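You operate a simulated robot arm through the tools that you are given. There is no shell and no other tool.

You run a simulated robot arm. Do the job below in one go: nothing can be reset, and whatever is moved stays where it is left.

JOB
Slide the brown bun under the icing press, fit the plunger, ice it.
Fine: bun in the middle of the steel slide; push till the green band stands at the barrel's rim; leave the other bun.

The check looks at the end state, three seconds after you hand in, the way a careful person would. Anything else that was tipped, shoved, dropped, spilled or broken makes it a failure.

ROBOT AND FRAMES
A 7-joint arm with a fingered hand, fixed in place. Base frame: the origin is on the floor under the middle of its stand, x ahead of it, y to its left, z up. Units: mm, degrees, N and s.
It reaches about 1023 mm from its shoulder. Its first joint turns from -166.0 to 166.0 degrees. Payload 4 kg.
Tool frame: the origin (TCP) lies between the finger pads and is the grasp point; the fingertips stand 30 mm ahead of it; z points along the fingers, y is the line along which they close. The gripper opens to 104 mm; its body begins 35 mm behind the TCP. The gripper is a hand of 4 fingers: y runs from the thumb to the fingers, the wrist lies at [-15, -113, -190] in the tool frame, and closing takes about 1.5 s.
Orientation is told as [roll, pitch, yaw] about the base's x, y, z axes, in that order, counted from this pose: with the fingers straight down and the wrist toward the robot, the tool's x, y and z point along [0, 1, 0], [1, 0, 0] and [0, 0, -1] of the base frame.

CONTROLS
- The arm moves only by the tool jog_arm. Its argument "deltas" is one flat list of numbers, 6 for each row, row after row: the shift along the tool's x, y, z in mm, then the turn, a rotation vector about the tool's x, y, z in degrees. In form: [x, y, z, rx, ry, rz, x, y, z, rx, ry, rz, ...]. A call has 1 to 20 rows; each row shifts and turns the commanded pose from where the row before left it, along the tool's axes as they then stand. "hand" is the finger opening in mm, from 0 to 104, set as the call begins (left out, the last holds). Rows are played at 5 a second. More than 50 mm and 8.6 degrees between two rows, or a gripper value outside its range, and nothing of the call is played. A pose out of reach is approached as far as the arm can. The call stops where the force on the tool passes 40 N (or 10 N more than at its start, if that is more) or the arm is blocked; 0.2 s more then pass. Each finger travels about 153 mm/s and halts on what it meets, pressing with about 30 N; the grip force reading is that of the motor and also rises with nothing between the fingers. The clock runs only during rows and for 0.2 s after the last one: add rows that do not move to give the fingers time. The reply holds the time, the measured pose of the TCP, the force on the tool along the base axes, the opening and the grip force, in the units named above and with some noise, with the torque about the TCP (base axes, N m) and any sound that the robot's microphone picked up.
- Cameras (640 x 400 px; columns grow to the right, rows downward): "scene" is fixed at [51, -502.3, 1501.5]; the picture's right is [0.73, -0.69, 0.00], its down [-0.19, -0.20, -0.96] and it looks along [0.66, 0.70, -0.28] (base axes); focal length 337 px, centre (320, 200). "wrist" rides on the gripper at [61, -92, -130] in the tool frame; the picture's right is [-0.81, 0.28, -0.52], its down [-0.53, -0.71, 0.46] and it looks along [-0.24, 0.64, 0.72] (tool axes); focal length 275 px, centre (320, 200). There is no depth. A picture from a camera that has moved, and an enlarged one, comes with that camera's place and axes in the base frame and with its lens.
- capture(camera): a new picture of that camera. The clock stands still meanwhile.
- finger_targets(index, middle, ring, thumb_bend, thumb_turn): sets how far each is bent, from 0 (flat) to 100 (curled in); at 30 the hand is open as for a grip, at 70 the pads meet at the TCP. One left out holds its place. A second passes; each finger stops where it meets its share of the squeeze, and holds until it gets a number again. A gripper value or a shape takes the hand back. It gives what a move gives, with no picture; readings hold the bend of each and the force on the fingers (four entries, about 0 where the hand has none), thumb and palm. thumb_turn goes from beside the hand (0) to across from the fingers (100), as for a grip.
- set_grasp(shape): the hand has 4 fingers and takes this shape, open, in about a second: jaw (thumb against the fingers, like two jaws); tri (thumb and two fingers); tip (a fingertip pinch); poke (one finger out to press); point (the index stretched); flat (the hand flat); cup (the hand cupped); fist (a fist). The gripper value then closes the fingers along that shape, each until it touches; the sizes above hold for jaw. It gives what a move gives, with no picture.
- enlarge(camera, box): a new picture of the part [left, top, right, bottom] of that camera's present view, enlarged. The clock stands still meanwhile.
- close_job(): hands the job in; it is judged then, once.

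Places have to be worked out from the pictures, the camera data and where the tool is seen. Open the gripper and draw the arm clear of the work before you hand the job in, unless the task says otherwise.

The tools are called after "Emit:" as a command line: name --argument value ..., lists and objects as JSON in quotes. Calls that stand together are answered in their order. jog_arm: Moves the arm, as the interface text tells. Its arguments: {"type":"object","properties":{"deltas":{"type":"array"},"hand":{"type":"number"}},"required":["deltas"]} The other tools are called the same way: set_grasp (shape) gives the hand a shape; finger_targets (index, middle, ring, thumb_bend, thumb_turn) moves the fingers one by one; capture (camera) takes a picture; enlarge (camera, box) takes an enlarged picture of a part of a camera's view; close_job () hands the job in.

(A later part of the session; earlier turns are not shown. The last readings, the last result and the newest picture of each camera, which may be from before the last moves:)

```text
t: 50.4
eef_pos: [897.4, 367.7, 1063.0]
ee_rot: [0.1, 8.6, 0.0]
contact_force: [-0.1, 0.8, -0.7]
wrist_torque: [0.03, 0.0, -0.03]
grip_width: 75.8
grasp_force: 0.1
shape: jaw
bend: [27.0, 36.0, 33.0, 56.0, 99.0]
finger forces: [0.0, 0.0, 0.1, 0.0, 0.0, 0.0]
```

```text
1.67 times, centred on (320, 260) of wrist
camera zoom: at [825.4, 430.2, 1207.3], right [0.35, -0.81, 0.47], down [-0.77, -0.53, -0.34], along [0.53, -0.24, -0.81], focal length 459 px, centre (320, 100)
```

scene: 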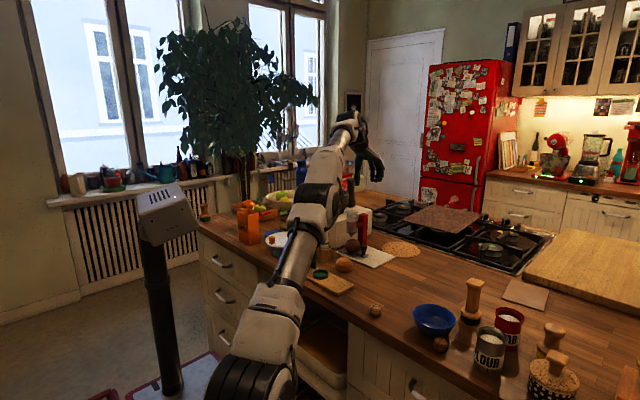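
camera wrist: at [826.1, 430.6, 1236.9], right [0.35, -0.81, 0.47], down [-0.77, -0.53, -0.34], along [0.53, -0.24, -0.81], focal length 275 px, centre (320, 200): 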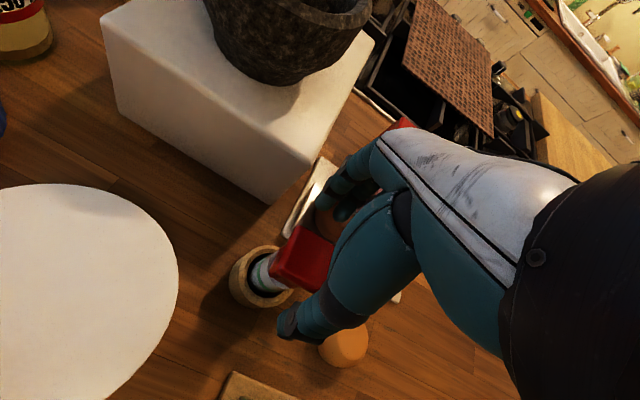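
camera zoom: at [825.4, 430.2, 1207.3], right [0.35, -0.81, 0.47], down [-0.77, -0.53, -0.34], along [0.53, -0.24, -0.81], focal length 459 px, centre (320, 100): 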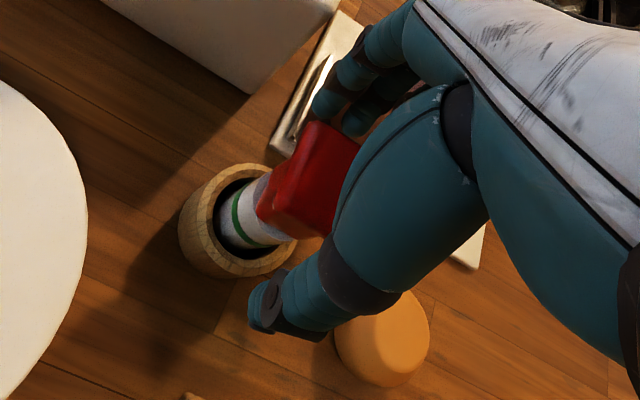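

Fingers straddle the cap with clearance on both sides, and the wrist is clear of the handle. I'll descend the remaining 28 mm.

Emit:
jog_arm --deltas '[0, 1.5, 10, 0, 0, 0, 0, 1.5, 10, 0, 0, 0, 0, 1.1, 7.5, 0, 0, 0, 0, 0, 0, 0, 0, 0]'

Emit:
enlarge --camera "scene" --box '[290, 190, 350, 250]'

Emit:
enlarge --camera "wrist" --box '[220, 140, 420, 380]'

```text
t: 51.4
eef_pos: [897.0, 368.0, 1036.0]
ee_rot: [0.0, 8.5, 0.1]
contact_force: [-0.7, 0.1, 0.6]
wrist_torque: [0.0, 0.0, -0.02]
grip_width: 75.8
grasp_force: 0.1
shape: jaw
bend: [27.0, 36.0, 33.0, 56.0, 99.0]
finger forces: [0.0, 0.0, 0.0, 0.1, 0.0, 0.0]
```

```text
6.67 times, centred on (320, 220) of scene
camera zoom: at [51.0, -502.3, 1501.5], right [0.73, -0.69, 0.0], down [-0.19, -0.2, -0.96], along [0.66, 0.7, -0.28], focal length 2249 px, centre (320, 67)
```

zoom: 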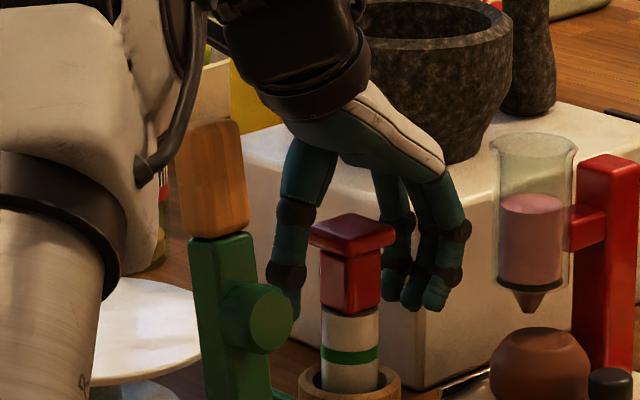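

```text
1.67 times, centred on (320, 260) of wrist
camera zoom: at [825.7, 429.8, 1179.7], right [0.35, -0.81, 0.47], down [-0.77, -0.53, -0.34], along [0.53, -0.24, -0.81], focal length 459 px, centre (320, 100)
```

zoom: 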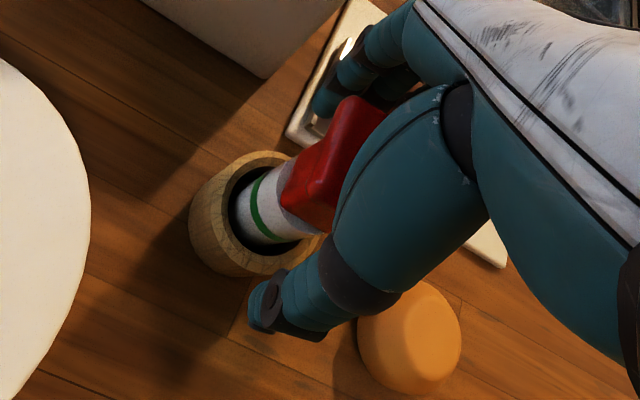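

The neck of the plunger is between thumb and fingers. The index and middle pair sits about 3.5 mm to the −y side, so I'll shift +3.5 mm in y and close just thumb, index and middle, leaving the ring finger out.

Emit:
jog_arm --deltas '[3.5, 0, 0, 0, 0, 0, 0, 0, 0, 0, 0, 0]'

Emit:
finger_targets --index 70 --middle 70 --thumb_bend 75

Emit:
enlarge --camera "scene" --box '[290, 190, 350, 250]'

Emit:
enlarge --camera "wrist" --box '[220, 140, 420, 380]'

```text
t: 52.0
eef_pos: [896.6, 372.5, 1037.0]
ee_rot: [0.0, 8.5, 0.0]
contact_force: [0.7, 1.4, 0.2]
wrist_torque: [-0.03, -0.01, 0.0]
grip_width: 75.8
grasp_force: 0.0
shape: jaw
bend: [27.0, 36.0, 33.0, 56.0, 99.0]
finger forces: [0.1, 0.1, 0.0, 0.1, 0.1, 0.0]
```

```text
t: 53.0
eef_pos: [897.0, 370.6, 1036.6]
ee_rot: [0.1, 8.5, 0.1]
contact_force: [1.9, 0.2, -0.8]
wrist_torque: [-0.05, -0.29, 0.04]
grip_width: 22.8
grasp_force: 17.7
shape: fingers
bend: [58.0, 60.0, 33.0, 68.0, 97.0]
finger forces: [9.3, 9.1, 0.0, 0.0, 15.5, 0.0]
```

```text
6.67 times, centred on (320, 220) of scene
camera zoom: at [51.0, -502.3, 1501.5], right [0.73, -0.69, 0.0], down [-0.19, -0.2, -0.96], along [0.66, 0.7, -0.28], focal length 2249 px, centre (320, 67)
```

zoom: 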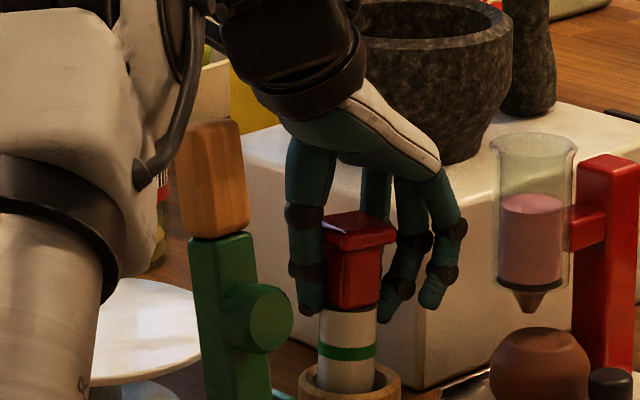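

```text
1.67 times, centred on (320, 260) of wrist
camera zoom: at [825.9, 433.3, 1179.8], right [0.35, -0.81, 0.47], down [-0.77, -0.53, -0.34], along [0.53, -0.24, -0.81], focal length 459 px, centre (320, 100)
```

zoom: 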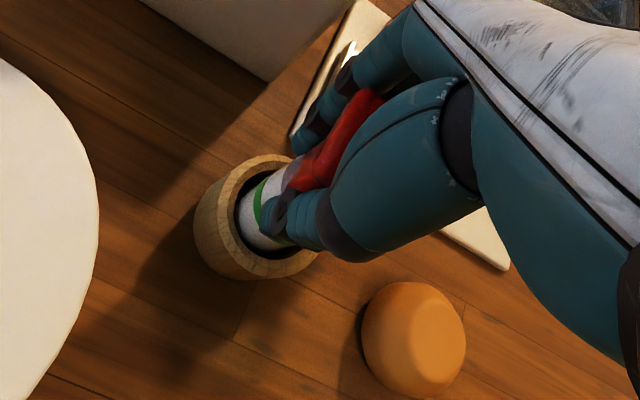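

Index, middle and thumb grip the neck evenly, with 9 + 9 against 15.5 N. I'll lift slowly, straight up, and check that it comes along.

Emit:
jog_arm --deltas '[0, -0.6, -4, 0, 0, 0, 0, -0.9, -6, 0, 0, 0, 0, -1.2, -8, 0, 0, 0, 0, -1.5, -10, 0, 0, 0, 0, 0, 0, 0, 0, 0]'

Emit:
enlarge --camera "scene" --box '[290, 180, 350, 250]'

```text
t: 54.2
eef_pos: [895.9, 371.6, 1064.7]
ee_rot: [-0.1, 8.5, 0.0]
contact_force: [2.5, -0.6, -2.4]
wrist_torque: [-0.07, -0.27, 0.04]
grip_width: 22.3
grasp_force: 17.4
shape: fingers
bend: [58.0, 60.0, 33.0, 68.0, 97.0]
finger forces: [9.1, 9.4, 0.0, 0.1, 15.3, 0.1]
```

```text
5.71 times, centred on (320, 215) of scene
camera zoom: at [51.0, -502.3, 1501.5], right [0.73, -0.69, 0.0], down [-0.19, -0.2, -0.96], along [0.66, 0.7, -0.28], focal length 1928 px, centre (320, 114)
```

zoom: 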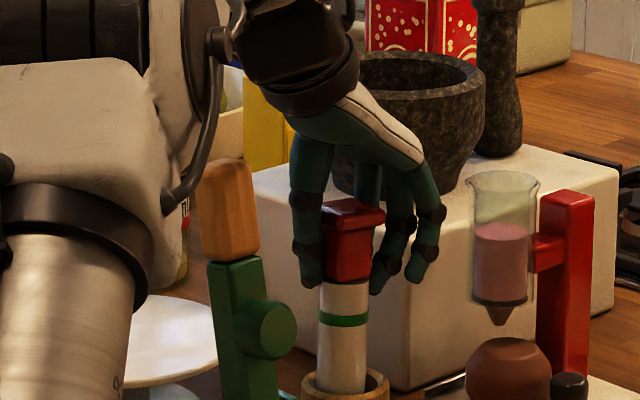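

The plunger is rising but leans a few degrees with the hand and touches the holder's wall with about 2.5 N. I'll ease the pitch back 4° to relieve that, then continue lifting.

Emit:
jog_arm --deltas '[0, 0, 0, -2, 0, 0, 0, 0, 0, -2, 0, 0, 0, 0, 0, 0, 0, 0]'

Emit:
enlarge --camera "scene" --box '[300, 200, 350, 250]'

```text
t: 55.0
eef_pos: [897.3, 372.1, 1064.7]
ee_rot: [-0.1, 4.4, -0.1]
contact_force: [0.1, -0.5, -1.5]
wrist_torque: [0.02, -0.03, 0.01]
grip_width: 21.4
grasp_force: 15.9
shape: fingers
bend: [60.0, 61.0, 33.0, 68.0, 97.0]
finger forces: [8.4, 8.0, 0.0, 0.1, 16.1, 0.0]
```

```text
8.00 times, centred on (325, 225) of scene
camera zoom: at [51.0, -502.3, 1501.5], right [0.73, -0.69, 0.0], down [-0.19, -0.2, -0.96], along [0.66, 0.7, -0.28], focal length 2699 px, centre (280, 0)
```

zoom: 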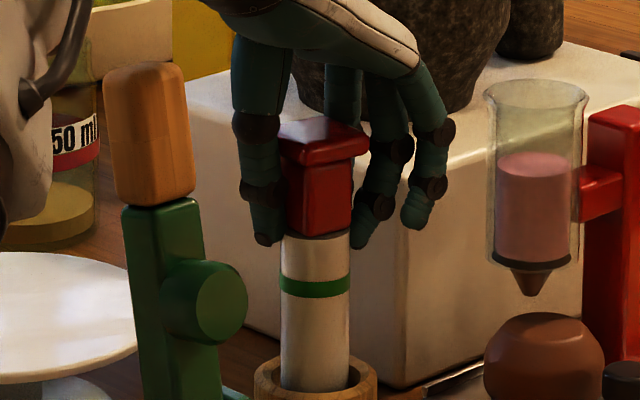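

Forces are back to near zero and the plunger hangs nearly vertical. I'll keep lifting straight up.

Emit:
jog_arm --deltas '[0, -0.75, -10, 0, 0, 0, 0, -0.75, -10, 0, 0, 0, 0, -0.75, -10, 0, 0, 0, 0, -0.75, -10, 0, 0, 0, 0, -0.75, -10, 0, 0, 0, 0, -0.75, -10, 0, 0, 0, 0, 0, 0, 0, 0, 0]'

Emit:
enlarge --camera "scene" --box '[290, 180, 360, 250]'

```text
t: 56.6
eef_pos: [896.5, 371.9, 1125.3]
ee_rot: [-0.1, 4.5, 0.1]
contact_force: [-0.1, -0.1, -1.0]
wrist_torque: [0.03, -0.01, 0.0]
grip_width: 21.4
grasp_force: 16.1
shape: fingers
bend: [60.0, 61.0, 33.0, 68.0, 97.0]
finger forces: [8.5, 7.9, 0.0, 0.0, 16.0, 0.1]
```

```text
5.71 times, centred on (325, 215) of scene
camera zoom: at [51.0, -502.3, 1501.5], right [0.73, -0.69, 0.0], down [-0.19, -0.2, -0.96], along [0.66, 0.7, -0.28], focal length 1928 px, centre (291, 114)
```

zoom: 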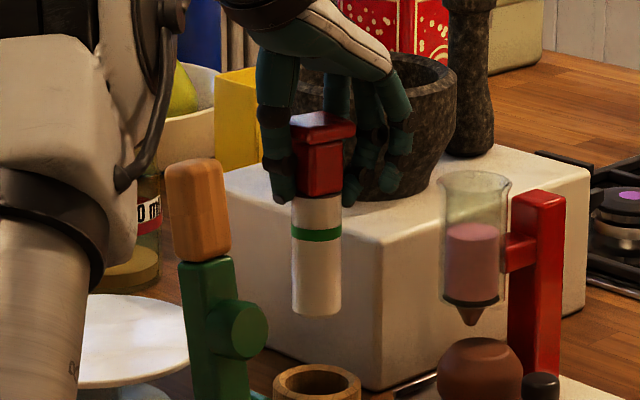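

The plunger is out; its bottom is about 106 mm below the TCP and the band about 54 mm below. I'll lift until the bottom clears the barrel rim, at TCP z ≈ 1220.

Emit:
jog_arm --deltas '[0, -1.5, -19, 0, 0, 0, 0, -1.5, -19, 0, 0, 0, 0, -1.5, -19, 0, 0, 0, 0, -1.5, -19, 0, 0, 0, 0, -1.5, -19, 0, 0, 0, 0, 0, 0, -2.8, 0, 0, 0, 0, 0, 0, 0, 0]'

Emit:
enlarge --camera "scene" --box '[290, 150, 370, 240]'

Emit:
capture --camera "wrist"

```text
t: 58.2
eef_pos: [895.7, 371.6, 1220.8]
ee_rot: [0.0, 1.7, 0.0]
contact_force: [0.2, -0.1, -1.6]
wrist_torque: [0.01, -0.02, 0.01]
grip_width: 21.5
grasp_force: 16.1
shape: fingers
bend: [60.0, 61.0, 33.0, 68.0, 97.0]
finger forces: [8.4, 7.9, 0.0, 0.0, 16.0, 0.1]
```

```text
4.44 times, centred on (330, 195) of scene
camera zoom: at [51.0, -502.3, 1501.5], right [0.73, -0.69, 0.0], down [-0.19, -0.2, -0.96], along [0.66, 0.7, -0.28], focal length 1500 px, centre (276, 222)
```

zoom: 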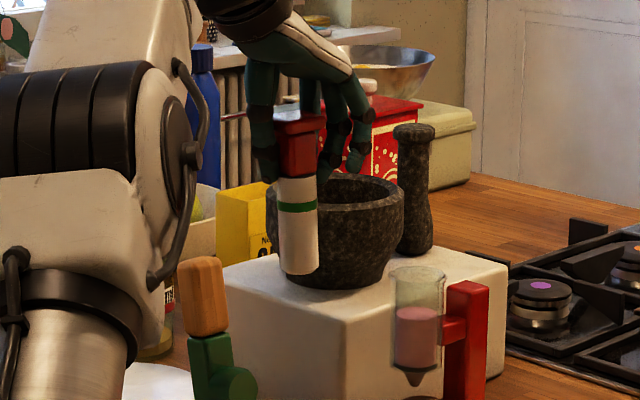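

```text
taken
camera wrist: at [809.1, 433.8, 1354.5], right [0.29, -0.81, 0.51], down [-0.73, -0.53, -0.43], along [0.62, -0.24, -0.74], focal length 275 px, centre (320, 200)
```

wrist: 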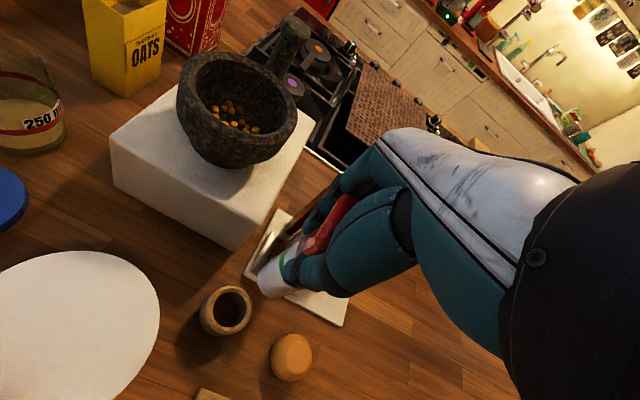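

Now I'll zoom in to measure the plunger's tilt in both views before moving over the barrel.

Emit:
enlarge --camera "scene" --box '[312, 165, 352, 215]'

Emit:
enlarge --camera "wrist" --box '[240, 160, 400, 320]'

```text
8.00 times, centred on (332, 190) of scene
camera zoom: at [51.0, -502.3, 1501.5], right [0.73, -0.69, 0.0], down [-0.19, -0.2, -0.96], along [0.66, 0.7, -0.28], focal length 2699 px, centre (224, 280)
```

zoom: 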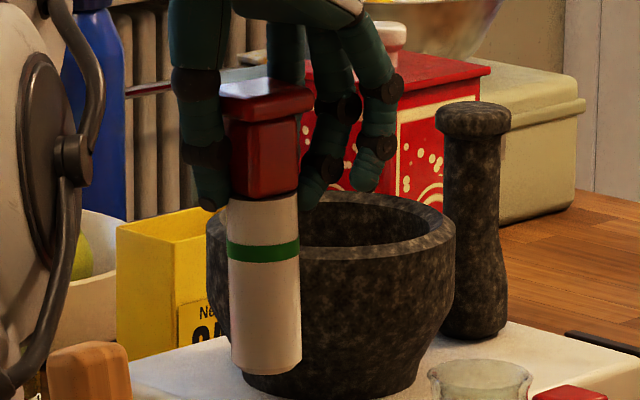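

```text
2.50 times, centred on (320, 240) of wrist
camera zoom: at [809.1, 433.8, 1354.5], right [0.29, -0.81, 0.51], down [-0.73, -0.53, -0.43], along [0.62, -0.24, -0.74], focal length 688 px, centre (320, 100)
```

zoom: 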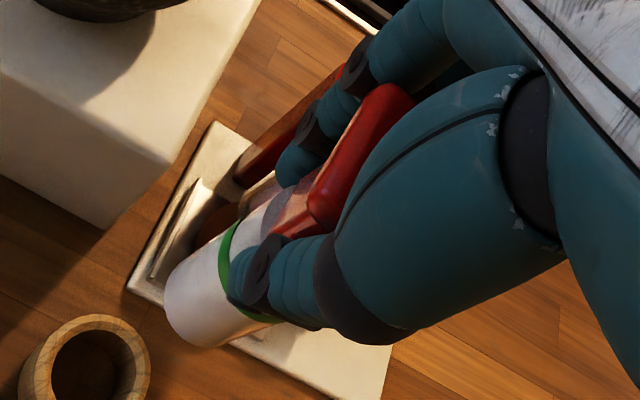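

I'll take a closer look at the shaft's edges in the wrist view to estimate its tilt about the other axis.

Emit:
enlarge --camera "wrist" --box '[250, 190, 350, 310]'

```text
3.33 times, centred on (300, 250) of wrist
camera zoom: at [809.1, 433.8, 1354.5], right [0.29, -0.81, 0.51], down [-0.73, -0.53, -0.43], along [0.62, -0.24, -0.74], focal length 918 px, centre (387, 33)
```

zoom: 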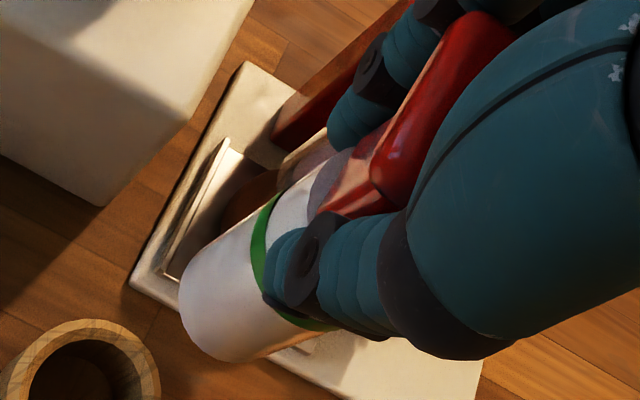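

The shaft is vertical in the wrist view and leans about 1.7° in the scene view, so I'll trim the orientation by about 1.2° on each axis and carry it over the barrel at (1001, 322), staying above the rim.

Emit:
jog_arm --deltas '[0, 0, 0, 1.2, 1.2, 0, -11.7, 26.4, -1.3, 0, 0, 0, -11.7, 26.4, -1.3, 0, 0, 0, -11.7, 26.4, -1.3, 0, 0, 0, -11.7, 26.4, -1.3, 0, 0, 0, 0, 0, 0, 0, 0, 0, 0, 0, 0, 0, 0, 0]'

Emit:
enlarge --camera "scene" --box '[320, 160, 390, 240]'

Emit:
capture --camera "wrist"

```text
t: 59.8
eef_pos: [968.9, 314.1, 1205.0]
ee_rot: [1.1, 2.8, -0.1]
contact_force: [-0.4, -1.0, -1.5]
wrist_torque: [-0.02, -0.04, 0.0]
grip_width: 21.6
grasp_force: 16.0
shape: fingers
bend: [60.0, 62.0, 33.0, 67.0, 96.0]
finger forces: [8.6, 7.4, 0.1, 0.0, 16.2, 0.0]
out of reach, approached as far as the arm can: row 3, 4, 5
```

```text
5.00 times, centred on (355, 200) of scene
camera zoom: at [51.0, -502.3, 1501.5], right [0.73, -0.69, 0.0], down [-0.19, -0.2, -0.96], along [0.66, 0.7, -0.28], focal length 1687 px, centre (145, 200)
```

zoom: 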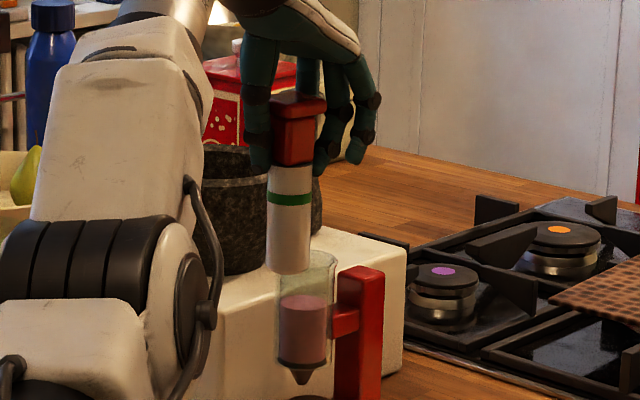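

```text
taken
camera wrist: at [885.9, 373.4, 1342.0], right [0.3, -0.82, 0.49], down [-0.74, -0.52, -0.43], along [0.61, -0.23, -0.76], focal length 275 px, centre (320, 200)
```

wrist: 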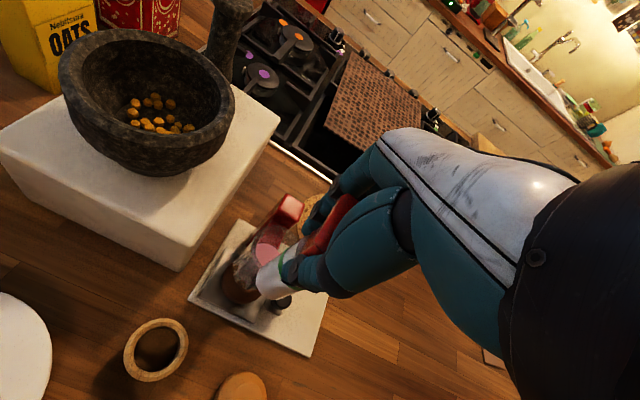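

The arm is reach-limited here: with this upright hand the wrist is too far out. By my estimate the wrist must stay within about 1023 mm of the shoulder at (0, 0, ~965). I'll go back to the holder, set the plunger down, and regrip it with the hand leaning back. First I'll retreat and yaw the held plunger to about 60°, so the lever tool is out of the way.

Emit:
jog_arm --deltas '[19, -24.3, -3.4, 0, 0, 0, 19, -24.3, -3.4, 0, 0, 0, 19, -24.3, -3.4, 0, 0, 0, 0, 0, 0, 0, 0, 0]'

Emit:
enlarge --camera "scene" --box '[290, 160, 390, 260]'

```text
t: 60.8
eef_pos: [908.8, 378.0, 1226.4]
ee_rot: [1.1, 3.0, 0.0]
contact_force: [0.3, 0.4, -0.2]
wrist_torque: [-0.02, 0.0, 0.02]
grip_width: 21.3
grasp_force: 15.9
shape: fingers
bend: [60.0, 62.0, 33.0, 67.0, 96.0]
finger forces: [8.5, 7.4, 0.0, 0.0, 16.2, 0.0]
out of reach, approached as far as the arm can: row 1, 2, 3
```

```text
4.00 times, centred on (340, 210) of scene
camera zoom: at [51.0, -502.3, 1501.5], right [0.73, -0.69, 0.0], down [-0.19, -0.2, -0.96], along [0.66, 0.7, -0.28], focal length 1350 px, centre (240, 160)
```

zoom: 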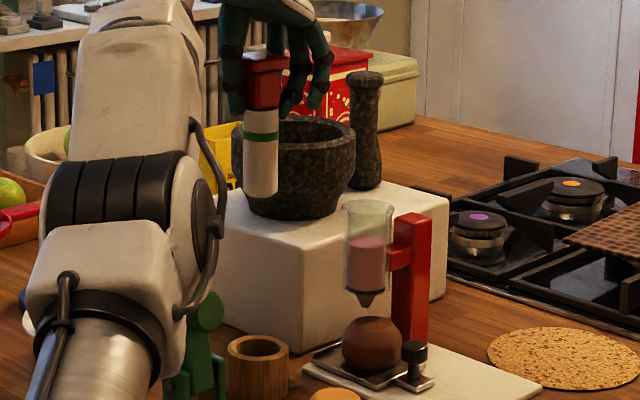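

The measured pose (909, 378, 1226) lags the commanded one, which seems still to be flagged as out of reach. I'll hold still for a moment to see where the command really sits.

Emit:
jog_arm --deltas '[0, 0, 0, 0, 0, 0, 0, 0, 0, 0, 0, 0]'

```text
t: 61.4
eef_pos: [909.0, 378.2, 1225.0]
ee_rot: [1.1, 3.0, 0.0]
contact_force: [0.0, -0.4, -1.1]
wrist_torque: [0.0, 0.01, 0.01]
grip_width: 21.2
grasp_force: 16.1
shape: fingers
bend: [60.0, 62.0, 33.0, 67.0, 96.0]
finger forces: [8.4, 7.3, 0.0, 0.0, 16.1, 0.0]
```

No flag at rest, so the command equals this pose. I'll test whether leaning the hand back brings the barrel within reach: pitch −16° here, then move toward (1001, 325) with the plunger still well above everything.

Emit:
jog_arm --deltas '[0, 0, 0, -8, 0, 0, 0, 0, 0, -8, 0, 0, -13.25, 22, 6.5, 0, 0, 0, -13.25, 22, 6.5, 0, 0, 0, -13.25, 22, 6.5, 0, 0, 0, -13.25, 22, 6.5, 0, 0, 0, 0, 0, 0, 0, 0, 0]'

Emit:
enlarge --camera "scene" --box '[310, 150, 400, 250]'

```text
t: 63.0
eef_pos: [1006.8, 343.7, 1231.3]
ee_rot: [1.1, -13.2, -0.3]
contact_force: [0.4, 0.4, -0.4]
wrist_torque: [-0.02, 0.0, -0.01]
grip_width: 21.3
grasp_force: 15.5
shape: fingers
bend: [61.0, 62.0, 33.0, 67.0, 96.0]
finger forces: [8.1, 7.5, 0.1, 0.0, 15.9, 0.0]
out of reach, approached as far as the arm can: row 1, 2, 3, 4, 5, 6
```

```text
4.00 times, centred on (355, 200) of scene
camera zoom: at [51.0, -502.3, 1501.5], right [0.73, -0.69, 0.0], down [-0.19, -0.2, -0.96], along [0.66, 0.7, -0.28], focal length 1350 px, centre (180, 200)
```

zoom: 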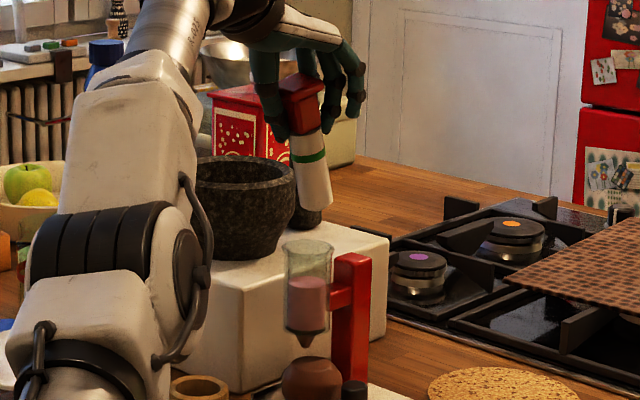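

At pitch −13° the hand reached (1007, 344, 1231), which is farther out than the barrel, so a leaned-back hand does reach it. The commanded pose is evidently kept unclipped, at about (1020, 329, 1231). I'll move the command to (1001, 323, 1218) to confirm.

Emit:
jog_arm --deltas '[-2.9, -11, 4.1, 0, 0, 0, -2.9, -10.9, 4.1, 0, 0, 0, 0, 0, 0, 0, 0, 0]'

```text
t: 63.8
eef_pos: [1003.5, 348.8, 1226.9]
ee_rot: [1.3, -13.1, -0.3]
contact_force: [1.1, 0.0, -1.0]
wrist_torque: [0.02, -0.01, 0.03]
grip_width: 21.6
grasp_force: 15.4
shape: fingers
bend: [61.0, 62.0, 33.0, 67.0, 96.0]
finger forces: [8.2, 7.4, 0.0, 0.1, 15.9, 0.1]
out of reach, approached as far as the arm can: row 1, 2
```

The reach data fit a shoulder sphere centred near (154, −164, 972) with a wrist radius of about 950. That means yaw ≈ 30° plus a slight lean-back reaches the barrel. I'll pull back to (920, 290), restore the plunger to vertical and yaw it to 30°.

Emit:
jog_arm --deltas '[-11, -26.5, -5.2, 0, 0, 0, -11, -26.5, -5.2, 0, 0, 0, -11, -26.5, -5.2, 0, 0, 0, 0, 0, 0, 8, 0, 0, 0, 0, 0, 8, 0, 0, 0, 0, 0, 0.15, -0.37, -7.49, 0, 0, 0, 0.15, -0.37, -7.49, 0, 0, 0, 0.15, -0.37, -7.49, 0, 0, 0, 0.15, -0.37, -7.49, 0, 0, 0, 0, 0, 0]'

Emit:
enlarge --camera "scene" --box '[310, 150, 400, 250]'

Emit:
capture --camera "wrist"

```text
t: 66.0
eef_pos: [953.0, 318.4, 1242.3]
ee_rot: [1.2, 2.8, 30.0]
contact_force: [0.2, -0.1, -0.5]
wrist_torque: [0.0, -0.02, -0.02]
grip_width: 21.5
grasp_force: 15.2
shape: fingers
bend: [61.0, 62.0, 33.0, 67.0, 96.0]
finger forces: [8.2, 7.4, 0.0, 0.0, 15.7, 0.1]
out of reach, approached as far as the arm can: row 1, 2, 3, 4, 5, 6, 8
```

```text
4.00 times, centred on (355, 200) of scene
camera zoom: at [51.0, -502.3, 1501.5], right [0.73, -0.69, 0.0], down [-0.19, -0.2, -0.96], along [0.66, 0.7, -0.28], focal length 1350 px, centre (180, 200)
```

zoom: 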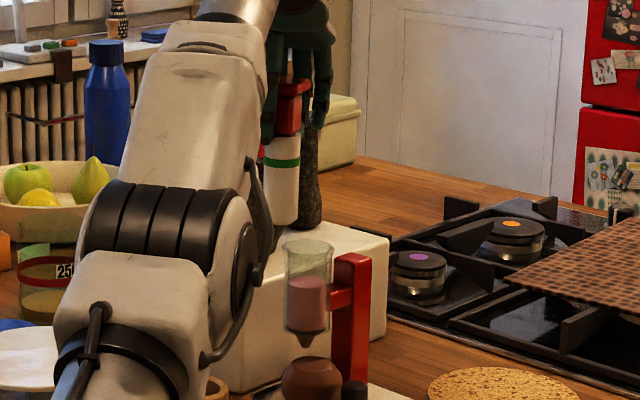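

```text
taken
camera wrist: at [850.9, 326.7, 1378.9], right [0.67, -0.56, 0.49], down [-0.37, -0.82, -0.43], along [0.64, 0.11, -0.76], focal length 275 px, centre (320, 200)
```

wrist: 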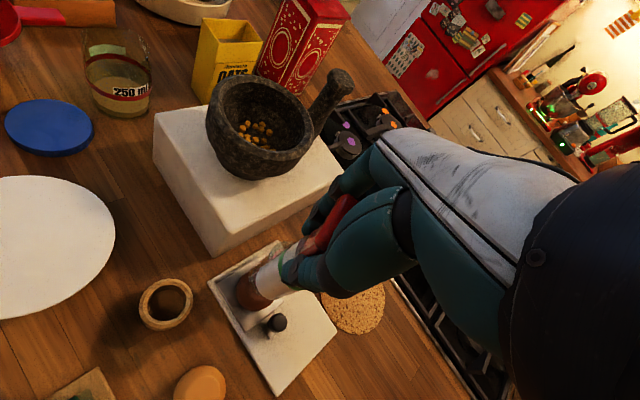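

The arm is now at (953, 318, 1242), yaw 30, with command equal to pose. That matches my reach model. I'll zoom to measure the plunger's tilt and bottom location in this orientation.

Emit:
enlarge --camera "scene" --box '[340, 160, 380, 215]'

Emit:
enlarge --camera "wrist" --box '[220, 180, 350, 310]'

```text
7.27 times, centred on (360, 188) of scene
camera zoom: at [51.0, -502.3, 1501.5], right [0.73, -0.69, 0.0], down [-0.19, -0.2, -0.96], along [0.66, 0.7, -0.28], focal length 2454 px, centre (29, 291)
```

zoom: 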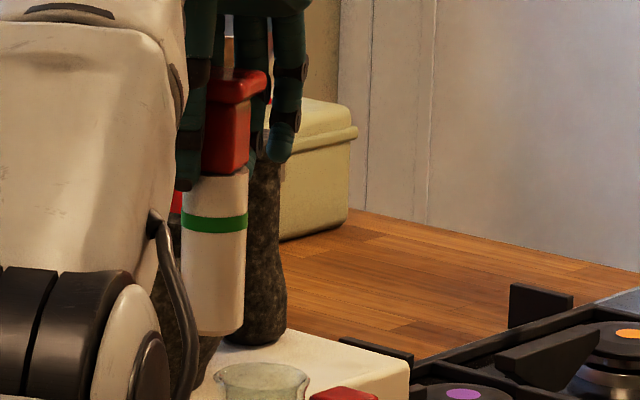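

```text
3.08 times, centred on (285, 245) of wrist
camera zoom: at [850.9, 326.7, 1378.9], right [0.67, -0.56, 0.49], down [-0.37, -0.82, -0.43], along [0.64, 0.11, -0.76], focal length 847 px, centre (428, 62)
```

zoom: 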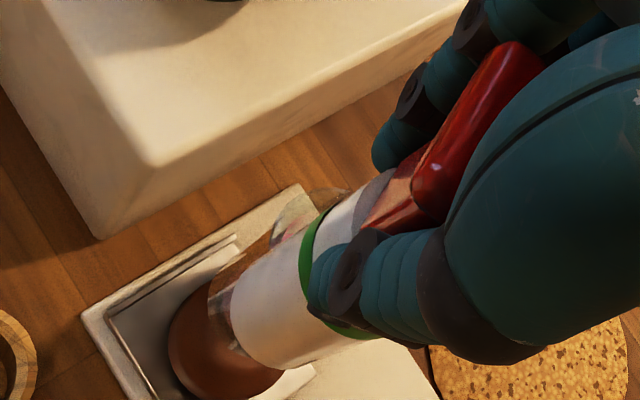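

I need a cleaner tilt measurement, so I'll zoom in more on the shaft in the scene view.

Emit:
enlarge --camera "scene" --box '[348, 178, 372, 208]'

```text
13.33 times, centred on (360, 193) of scene
camera zoom: at [51.0, -502.3, 1501.5], right [0.73, -0.69, 0.0], down [-0.19, -0.2, -0.96], along [0.66, 0.7, -0.28], focal length 4498 px, centre (-213, 293)
```

zoom: 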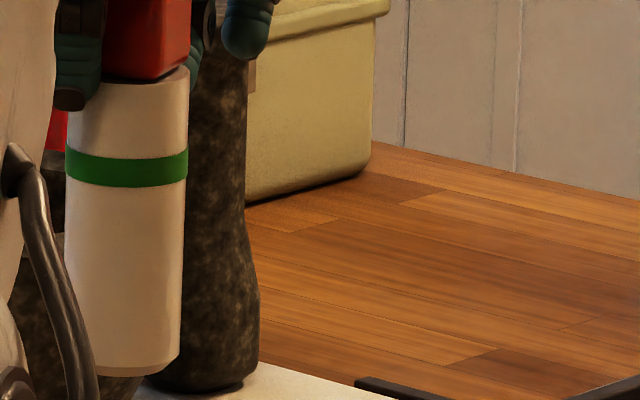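

Accounting for perspective, the plunger is vertical within about 1°. I'll lean it back about 7° for reach and bring its bottom over the barrel mouth, about 20 mm above the rim, then check.

Emit:
jog_arm --deltas '[0, 0, 0, -7, 0, 0, -6.5, 9.5, 7.4, 0, 0, 0, -6.5, 9.5, 7.4, 0, 0, 0, -6.5, 9.4, 7.3, 0, 0, 0, 0, 0, 0, 0, 0, 0]'

Emit:
enlarge --camera "scene" --box '[320, 170, 390, 250]'

Emit:
enlarge --camera "wrist" --box '[200, 170, 350, 320]'

```text
t: 67.2
eef_pos: [997.2, 322.3, 1227.7]
ee_rot: [1.2, -4.1, 29.9]
contact_force: [-0.1, -0.8, -2.2]
wrist_torque: [0.0, 0.01, 0.01]
grip_width: 21.3
grasp_force: 14.9
shape: fingers
bend: [61.0, 62.0, 33.0, 67.0, 96.0]
finger forces: [7.9, 7.4, 0.0, 0.0, 15.5, 0.0]
out of reach, approached as far as the arm can: row 1, 3, 4
```

```text
5.00 times, centred on (355, 210) of scene
camera zoom: at [51.0, -502.3, 1501.5], right [0.73, -0.69, 0.0], down [-0.19, -0.2, -0.96], along [0.66, 0.7, -0.28], focal length 1687 px, centre (145, 150)
```

zoom: 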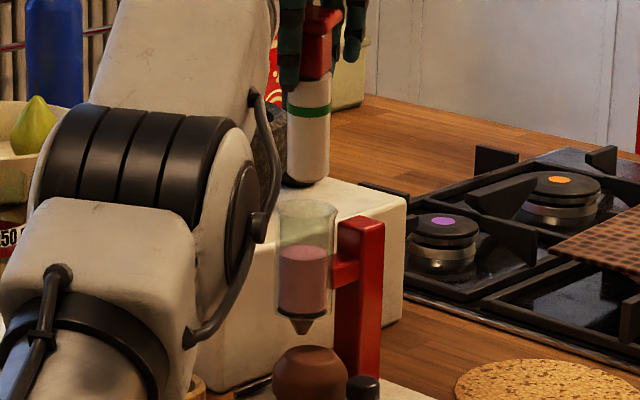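

```text
2.67 times, centred on (275, 245) of wrist
camera zoom: at [881.6, 323.0, 1352.9], right [0.62, -0.59, 0.52], down [-0.33, -0.79, -0.52], along [0.72, 0.15, -0.68], focal length 734 px, centre (440, 80)
```

zoom: 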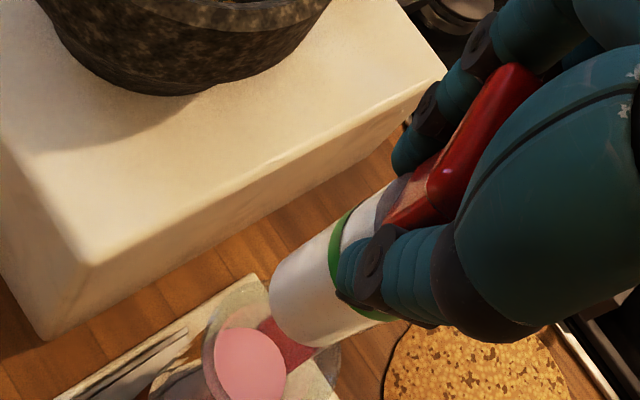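

The arm is clipped at its reach limit here, at (997, 322, 1228), so the command is slightly beyond. I'll pull the command back along the tool's −y and lower a bit, to get back in sync with the real pose.

Emit:
jog_arm --deltas '[0, -12, 3, 0, 0, 0, 0, -12, 3, 0, 0, 0, 0, 0, 0, 0, 0, 0]'

```text
t: 68.0
eef_pos: [977.6, 309.7, 1219.1]
ee_rot: [1.1, -4.2, 29.9]
contact_force: [0.1, 0.5, -2.2]
wrist_torque: [-0.03, 0.02, 0.0]
grip_width: 21.4
grasp_force: 15.3
shape: fingers
bend: [61.0, 62.0, 33.0, 67.0, 96.0]
finger forces: [7.8, 7.3, 0.0, 0.0, 15.1, 0.0]
```

The command and the pose agree now at (978, 310, 1219). I'll look at both views to judge the plunger bottom against the barrel mouth.

Emit:
enlarge --camera "scene" --box '[335, 185, 385, 235]'

Emit:
enlarge --camera "wrist" --box '[200, 200, 330, 330]'

```text
8.00 times, centred on (360, 210) of scene
camera zoom: at [51.0, -502.3, 1501.5], right [0.73, -0.69, 0.0], down [-0.19, -0.2, -0.96], along [0.66, 0.7, -0.28], focal length 2699 px, centre (0, 120)
```

zoom: 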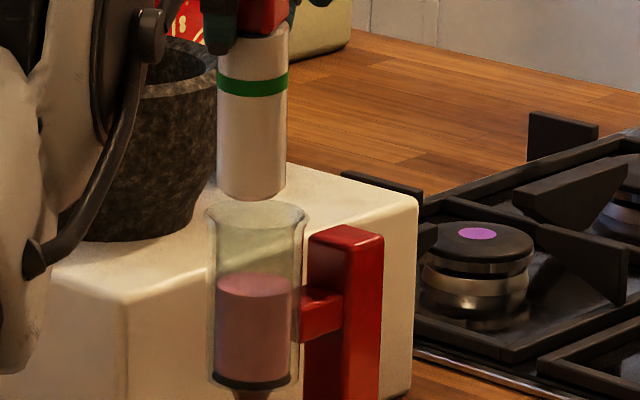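

```text
3.08 times, centred on (265, 265) of wrist
camera zoom: at [861.4, 311.3, 1345.0], right [0.62, -0.59, 0.52], down [-0.33, -0.79, -0.52], along [0.72, 0.15, -0.68], focal length 847 px, centre (489, 0)
```

zoom: 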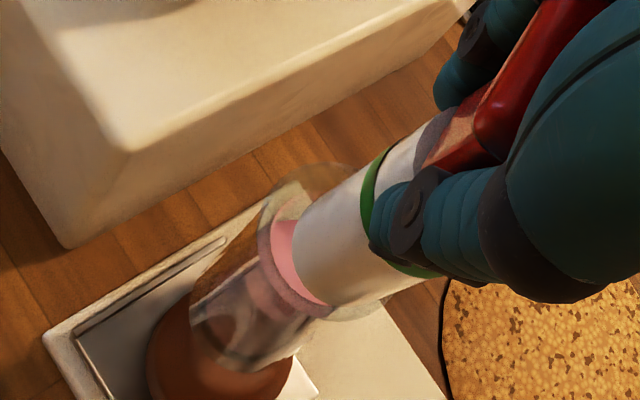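

The model agrees well with both views: the plunger bottom is near (991, 314.5) and the barrel mouth at (1001.3, 321.7). I'll shift by that difference and come down to about 7 mm above the rim.

Emit:
jog_arm --deltas '[0.55, 5.95, 5.25, 0, 0, 0, 0.55, 5.95, 5.25, 0, 0, 0, 0, 0, 0, 0, 0, 0]'

Emit:
enlarge --camera "scene" --box '[340, 190, 380, 230]'

Emit:
enlarge --camera "wrist" --box '[200, 200, 330, 330]'

```text
t: 68.8
eef_pos: [987.8, 318.5, 1211.1]
ee_rot: [1.1, -4.1, 29.9]
contact_force: [0.2, 0.0, -1.1]
wrist_torque: [-0.01, 0.03, 0.01]
grip_width: 21.3
grasp_force: 15.1
shape: fingers
bend: [61.0, 62.0, 33.0, 67.0, 96.0]
finger forces: [7.7, 7.4, 0.1, 0.0, 15.1, 0.0]
```

```text
10.00 times, centred on (360, 210) of scene
camera zoom: at [51.0, -502.3, 1501.5], right [0.73, -0.69, 0.0], down [-0.19, -0.2, -0.96], along [0.66, 0.7, -0.28], focal length 3374 px, centre (-80, 100)
```

zoom: 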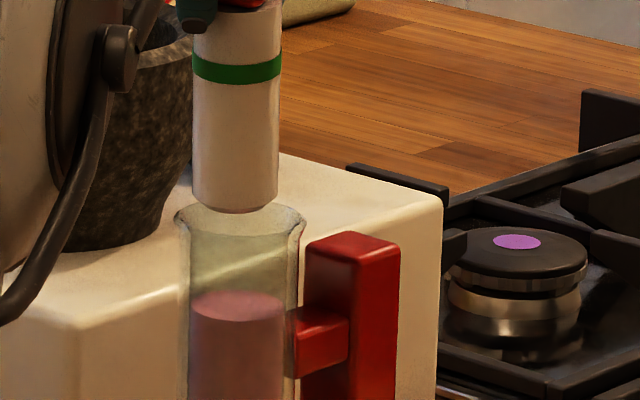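

```text
3.08 times, centred on (265, 265) of wrist
camera zoom: at [871.6, 319.3, 1336.1], right [0.62, -0.59, 0.52], down [-0.33, -0.79, -0.52], along [0.72, 0.15, -0.68], focal length 847 px, centre (489, 0)
```

zoom: 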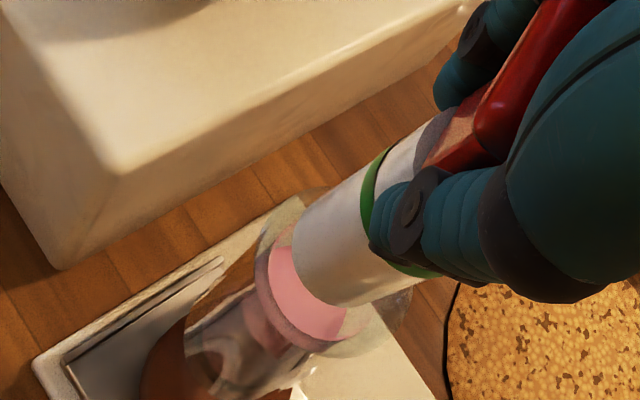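

The bottom is over the mouth, about 2 mm off laterally. I'll correct that and lower 11 mm into the flared rim, watching the force.

Emit:
jog_arm --deltas '[-0.9, -0.35, 5.5, 0, 0, 0, -0.9, -0.35, 5.5, 0, 0, 0, 0, 0, 0, 0, 0, 0]'

Emit:
enlarge --camera "scene" --box '[340, 190, 380, 230]'

Emit:
enlarge --camera "wrist" --box '[200, 200, 330, 330]'

```text
t: 69.6
eef_pos: [988.0, 318.7, 1199.5]
ee_rot: [1.2, -4.1, 29.9]
contact_force: [-0.5, 0.0, -0.5]
wrist_torque: [-0.01, 0.03, -0.01]
grip_width: 21.5
grasp_force: 14.1
shape: fingers
bend: [61.0, 62.0, 33.0, 67.0, 96.0]
finger forces: [7.7, 7.4, 0.0, 0.0, 14.9, 0.0]
```

```text
10.00 times, centred on (360, 210) of scene
camera zoom: at [51.0, -502.3, 1501.5], right [0.73, -0.69, 0.0], down [-0.19, -0.2, -0.96], along [0.66, 0.7, -0.28], focal length 3374 px, centre (-80, 100)
```

zoom: 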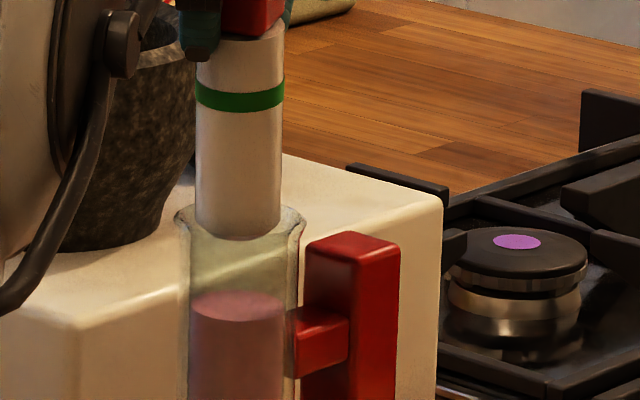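

```text
3.08 times, centred on (265, 265) of wrist
camera zoom: at [872.3, 318.1, 1325.2], right [0.62, -0.59, 0.52], down [-0.33, -0.79, -0.52], along [0.72, 0.15, -0.68], focal length 847 px, centre (489, 0)
```

zoom: 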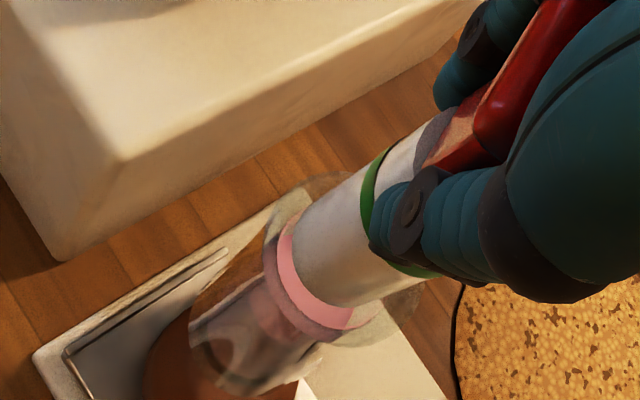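

The tip is inside the flared mouth with no contact force, and lateral centring looks right. I'll lower another 10 mm while straightening the plunger by 1.5°, pivoting about its bottom.

Emit:
jog_arm --deltas '[0, 1.1, 5.3, 0.75, 0, 0, 0, 1.1, 5.3, 0.75, 0, 0, 0, 0, 0, 0, 0, 0]'

Emit:
enlarge --camera "scene" --box '[340, 190, 380, 230]'

Emit:
enlarge --camera "wrist" --box '[200, 200, 330, 330]'

```text
t: 70.4
eef_pos: [990.4, 317.8, 1189.3]
ee_rot: [1.2, -2.6, 29.8]
contact_force: [0.1, -0.2, -1.5]
wrist_torque: [0.0, 0.01, -0.02]
grip_width: 21.1
grasp_force: 14.8
shape: fingers
bend: [61.0, 62.0, 33.0, 67.0, 96.0]
finger forces: [7.7, 7.3, 0.1, 0.0, 14.9, 0.0]
```

```text
10.00 times, centred on (360, 210) of scene
camera zoom: at [51.0, -502.3, 1501.5], right [0.73, -0.69, 0.0], down [-0.19, -0.2, -0.96], along [0.66, 0.7, -0.28], focal length 3374 px, centre (-80, 100)
```

zoom: 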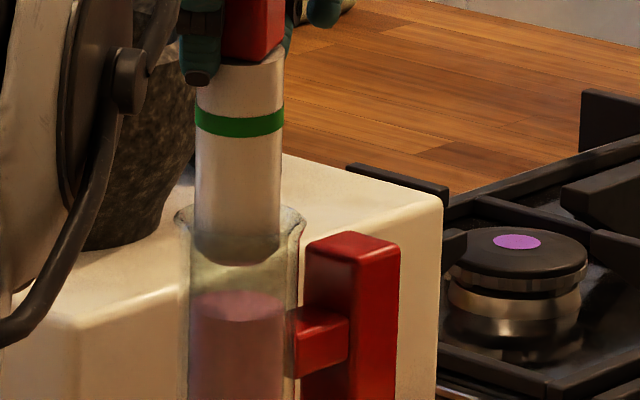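

```text
3.08 times, centred on (265, 265) of wrist
camera zoom: at [877.4, 321.1, 1317.4], right [0.63, -0.59, 0.51], down [-0.34, -0.8, -0.5], along [0.7, 0.14, -0.7], focal length 847 px, centre (489, 0)
```

zoom: 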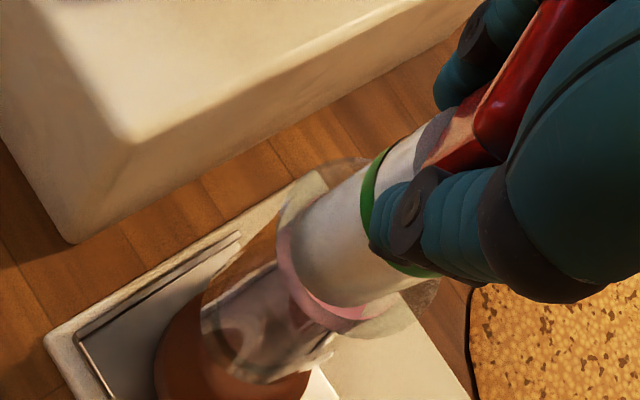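

The tip is about 13 mm inside the bore with no contact force. I'll continue another 11 mm down, straightening 1.5° more.

Emit:
jog_arm --deltas '[-0.3, 1.2, 5.4, 0.75, 0, 0, -0.3, 1.2, 5.4, 0.75, 0, 0, 0, 0, 0, 0, 0, 0]'

Emit:
enlarge --camera "scene" --box '[340, 190, 380, 230]'

Emit:
enlarge --camera "wrist" --box '[200, 200, 330, 330]'

```text
t: 71.2
eef_pos: [994.1, 319.9, 1177.5]
ee_rot: [1.2, -1.1, 29.9]
contact_force: [-0.1, -0.1, -0.8]
wrist_torque: [0.0, 0.0, 0.02]
grip_width: 21.3
grasp_force: 14.2
shape: fingers
bend: [61.0, 62.0, 33.0, 67.0, 96.0]
finger forces: [7.7, 7.3, 0.0, 0.0, 15.0, 0.0]
```

```text
10.00 times, centred on (360, 210) of scene
camera zoom: at [51.0, -502.3, 1501.5], right [0.73, -0.69, 0.0], down [-0.19, -0.2, -0.96], along [0.66, 0.7, -0.28], focal length 3374 px, centre (-80, 100)
```

zoom: 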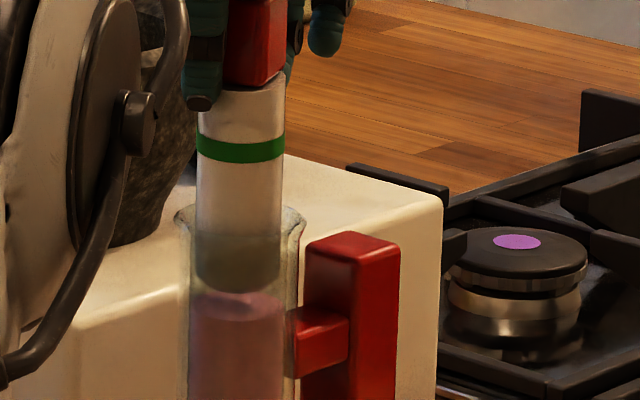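

```text
3.08 times, centred on (265, 265) of wrist
camera zoom: at [883.2, 323.9, 1308.8], right [0.64, -0.58, 0.51], down [-0.35, -0.8, -0.48], along [0.68, 0.13, -0.72], focal length 847 px, centre (489, 0)
```

zoom: 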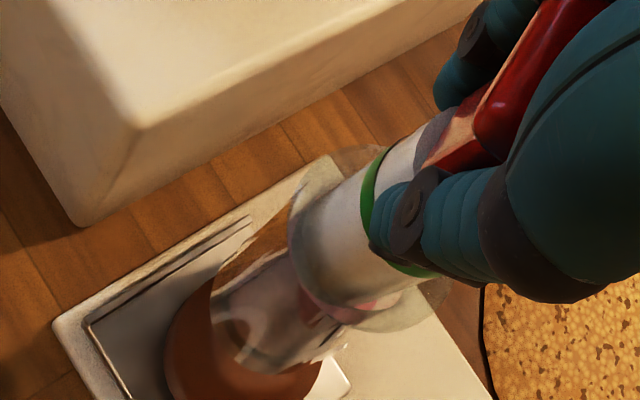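

About 25 mm deep and still force-free, just above the icing. I'll lower 9 mm more, straightening another 1.5°.

Emit:
jog_arm --deltas '[0, 1.3, 4.5, 0.75, 0, 0, 0, 1.3, 4.5, 0.75, 0, 0, 0, 0, 0, 0, 0, 0]'

Emit:
enlarge --camera "scene" --box '[340, 190, 380, 230]'

Emit:
enlarge --camera "wrist" --box '[200, 200, 330, 330]'

```text
t: 72.0
eef_pos: [996.7, 320.1, 1169.6]
ee_rot: [1.3, 0.4, 30.0]
contact_force: [0.5, 1.3, -1.4]
wrist_torque: [0.0, 0.02, -0.02]
grip_width: 21.3
grasp_force: 14.8
shape: fingers
bend: [61.0, 62.0, 33.0, 67.0, 96.0]
finger forces: [7.7, 7.3, 0.0, 0.0, 15.0, 0.0]
```

```text
10.00 times, centred on (360, 210) of scene
camera zoom: at [51.0, -502.3, 1501.5], right [0.73, -0.69, 0.0], down [-0.19, -0.2, -0.96], along [0.66, 0.7, -0.28], focal length 3374 px, centre (-80, 100)
```

zoom: 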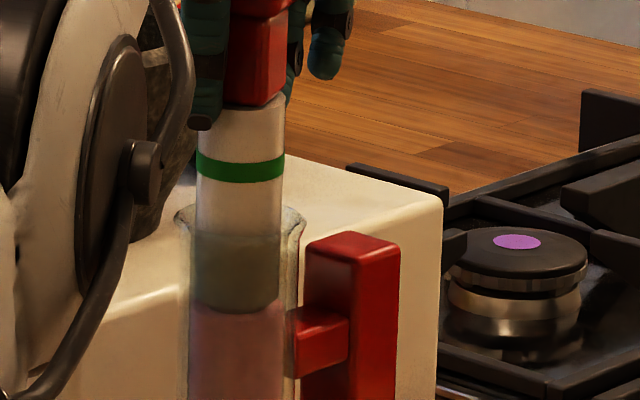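

```text
3.08 times, centred on (265, 265) of wrist
camera zoom: at [888.3, 327.0, 1302.7], right [0.65, -0.57, 0.5], down [-0.36, -0.81, -0.46], along [0.67, 0.12, -0.73], focal length 847 px, centre (489, 0)
```

zoom: 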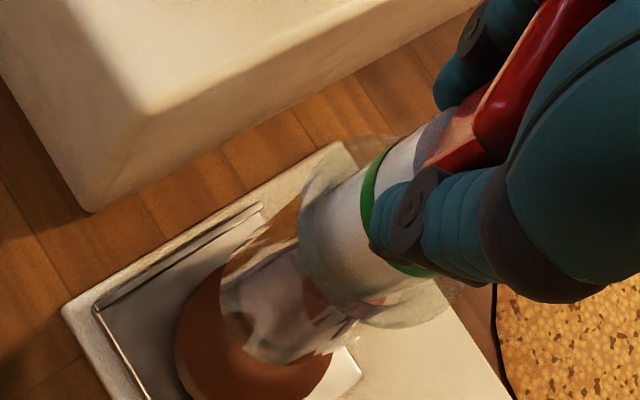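

The plunger now rests near the icing, and the band needs about 26 mm more travel to the rim. Pushing on in the grip stays within reach, so I'll go down in small rows, straightening fully and watching force and band.

Emit:
jog_arm --deltas '[0, 0.9, 2.5, 0.6, 0, 0, 0, 0.9, 2.5, 0.6, 0, 0, 0, 0, 0, 0, 0, 0]'

Emit:
enlarge --camera "scene" --box '[340, 190, 380, 230]'

```text
t: 72.8
eef_pos: [996.8, 322.0, 1163.8]
ee_rot: [1.2, 1.6, 30.0]
contact_force: [0.4, 1.0, 2.9]
wrist_torque: [0.02, -0.06, -0.01]
grip_width: 21.2
grasp_force: 14.7
shape: fingers
bend: [61.0, 62.0, 33.0, 67.0, 96.0]
finger forces: [7.5, 8.0, 0.0, 0.0, 15.0, 0.0]
```

```text
10.00 times, centred on (360, 210) of scene
camera zoom: at [51.0, -502.3, 1501.5], right [0.73, -0.69, 0.0], down [-0.19, -0.2, -0.96], along [0.66, 0.7, -0.28], focal length 3374 px, centre (-80, 100)
```

zoom: 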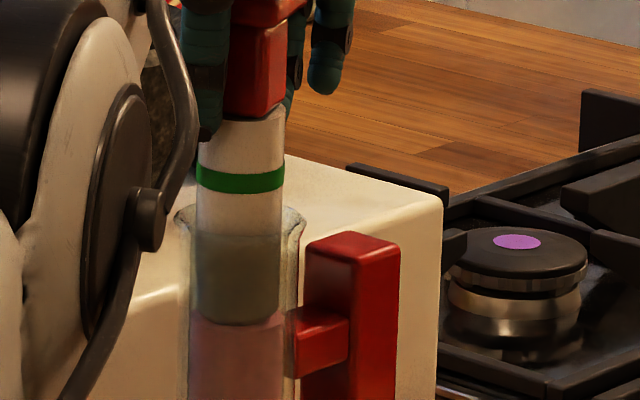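

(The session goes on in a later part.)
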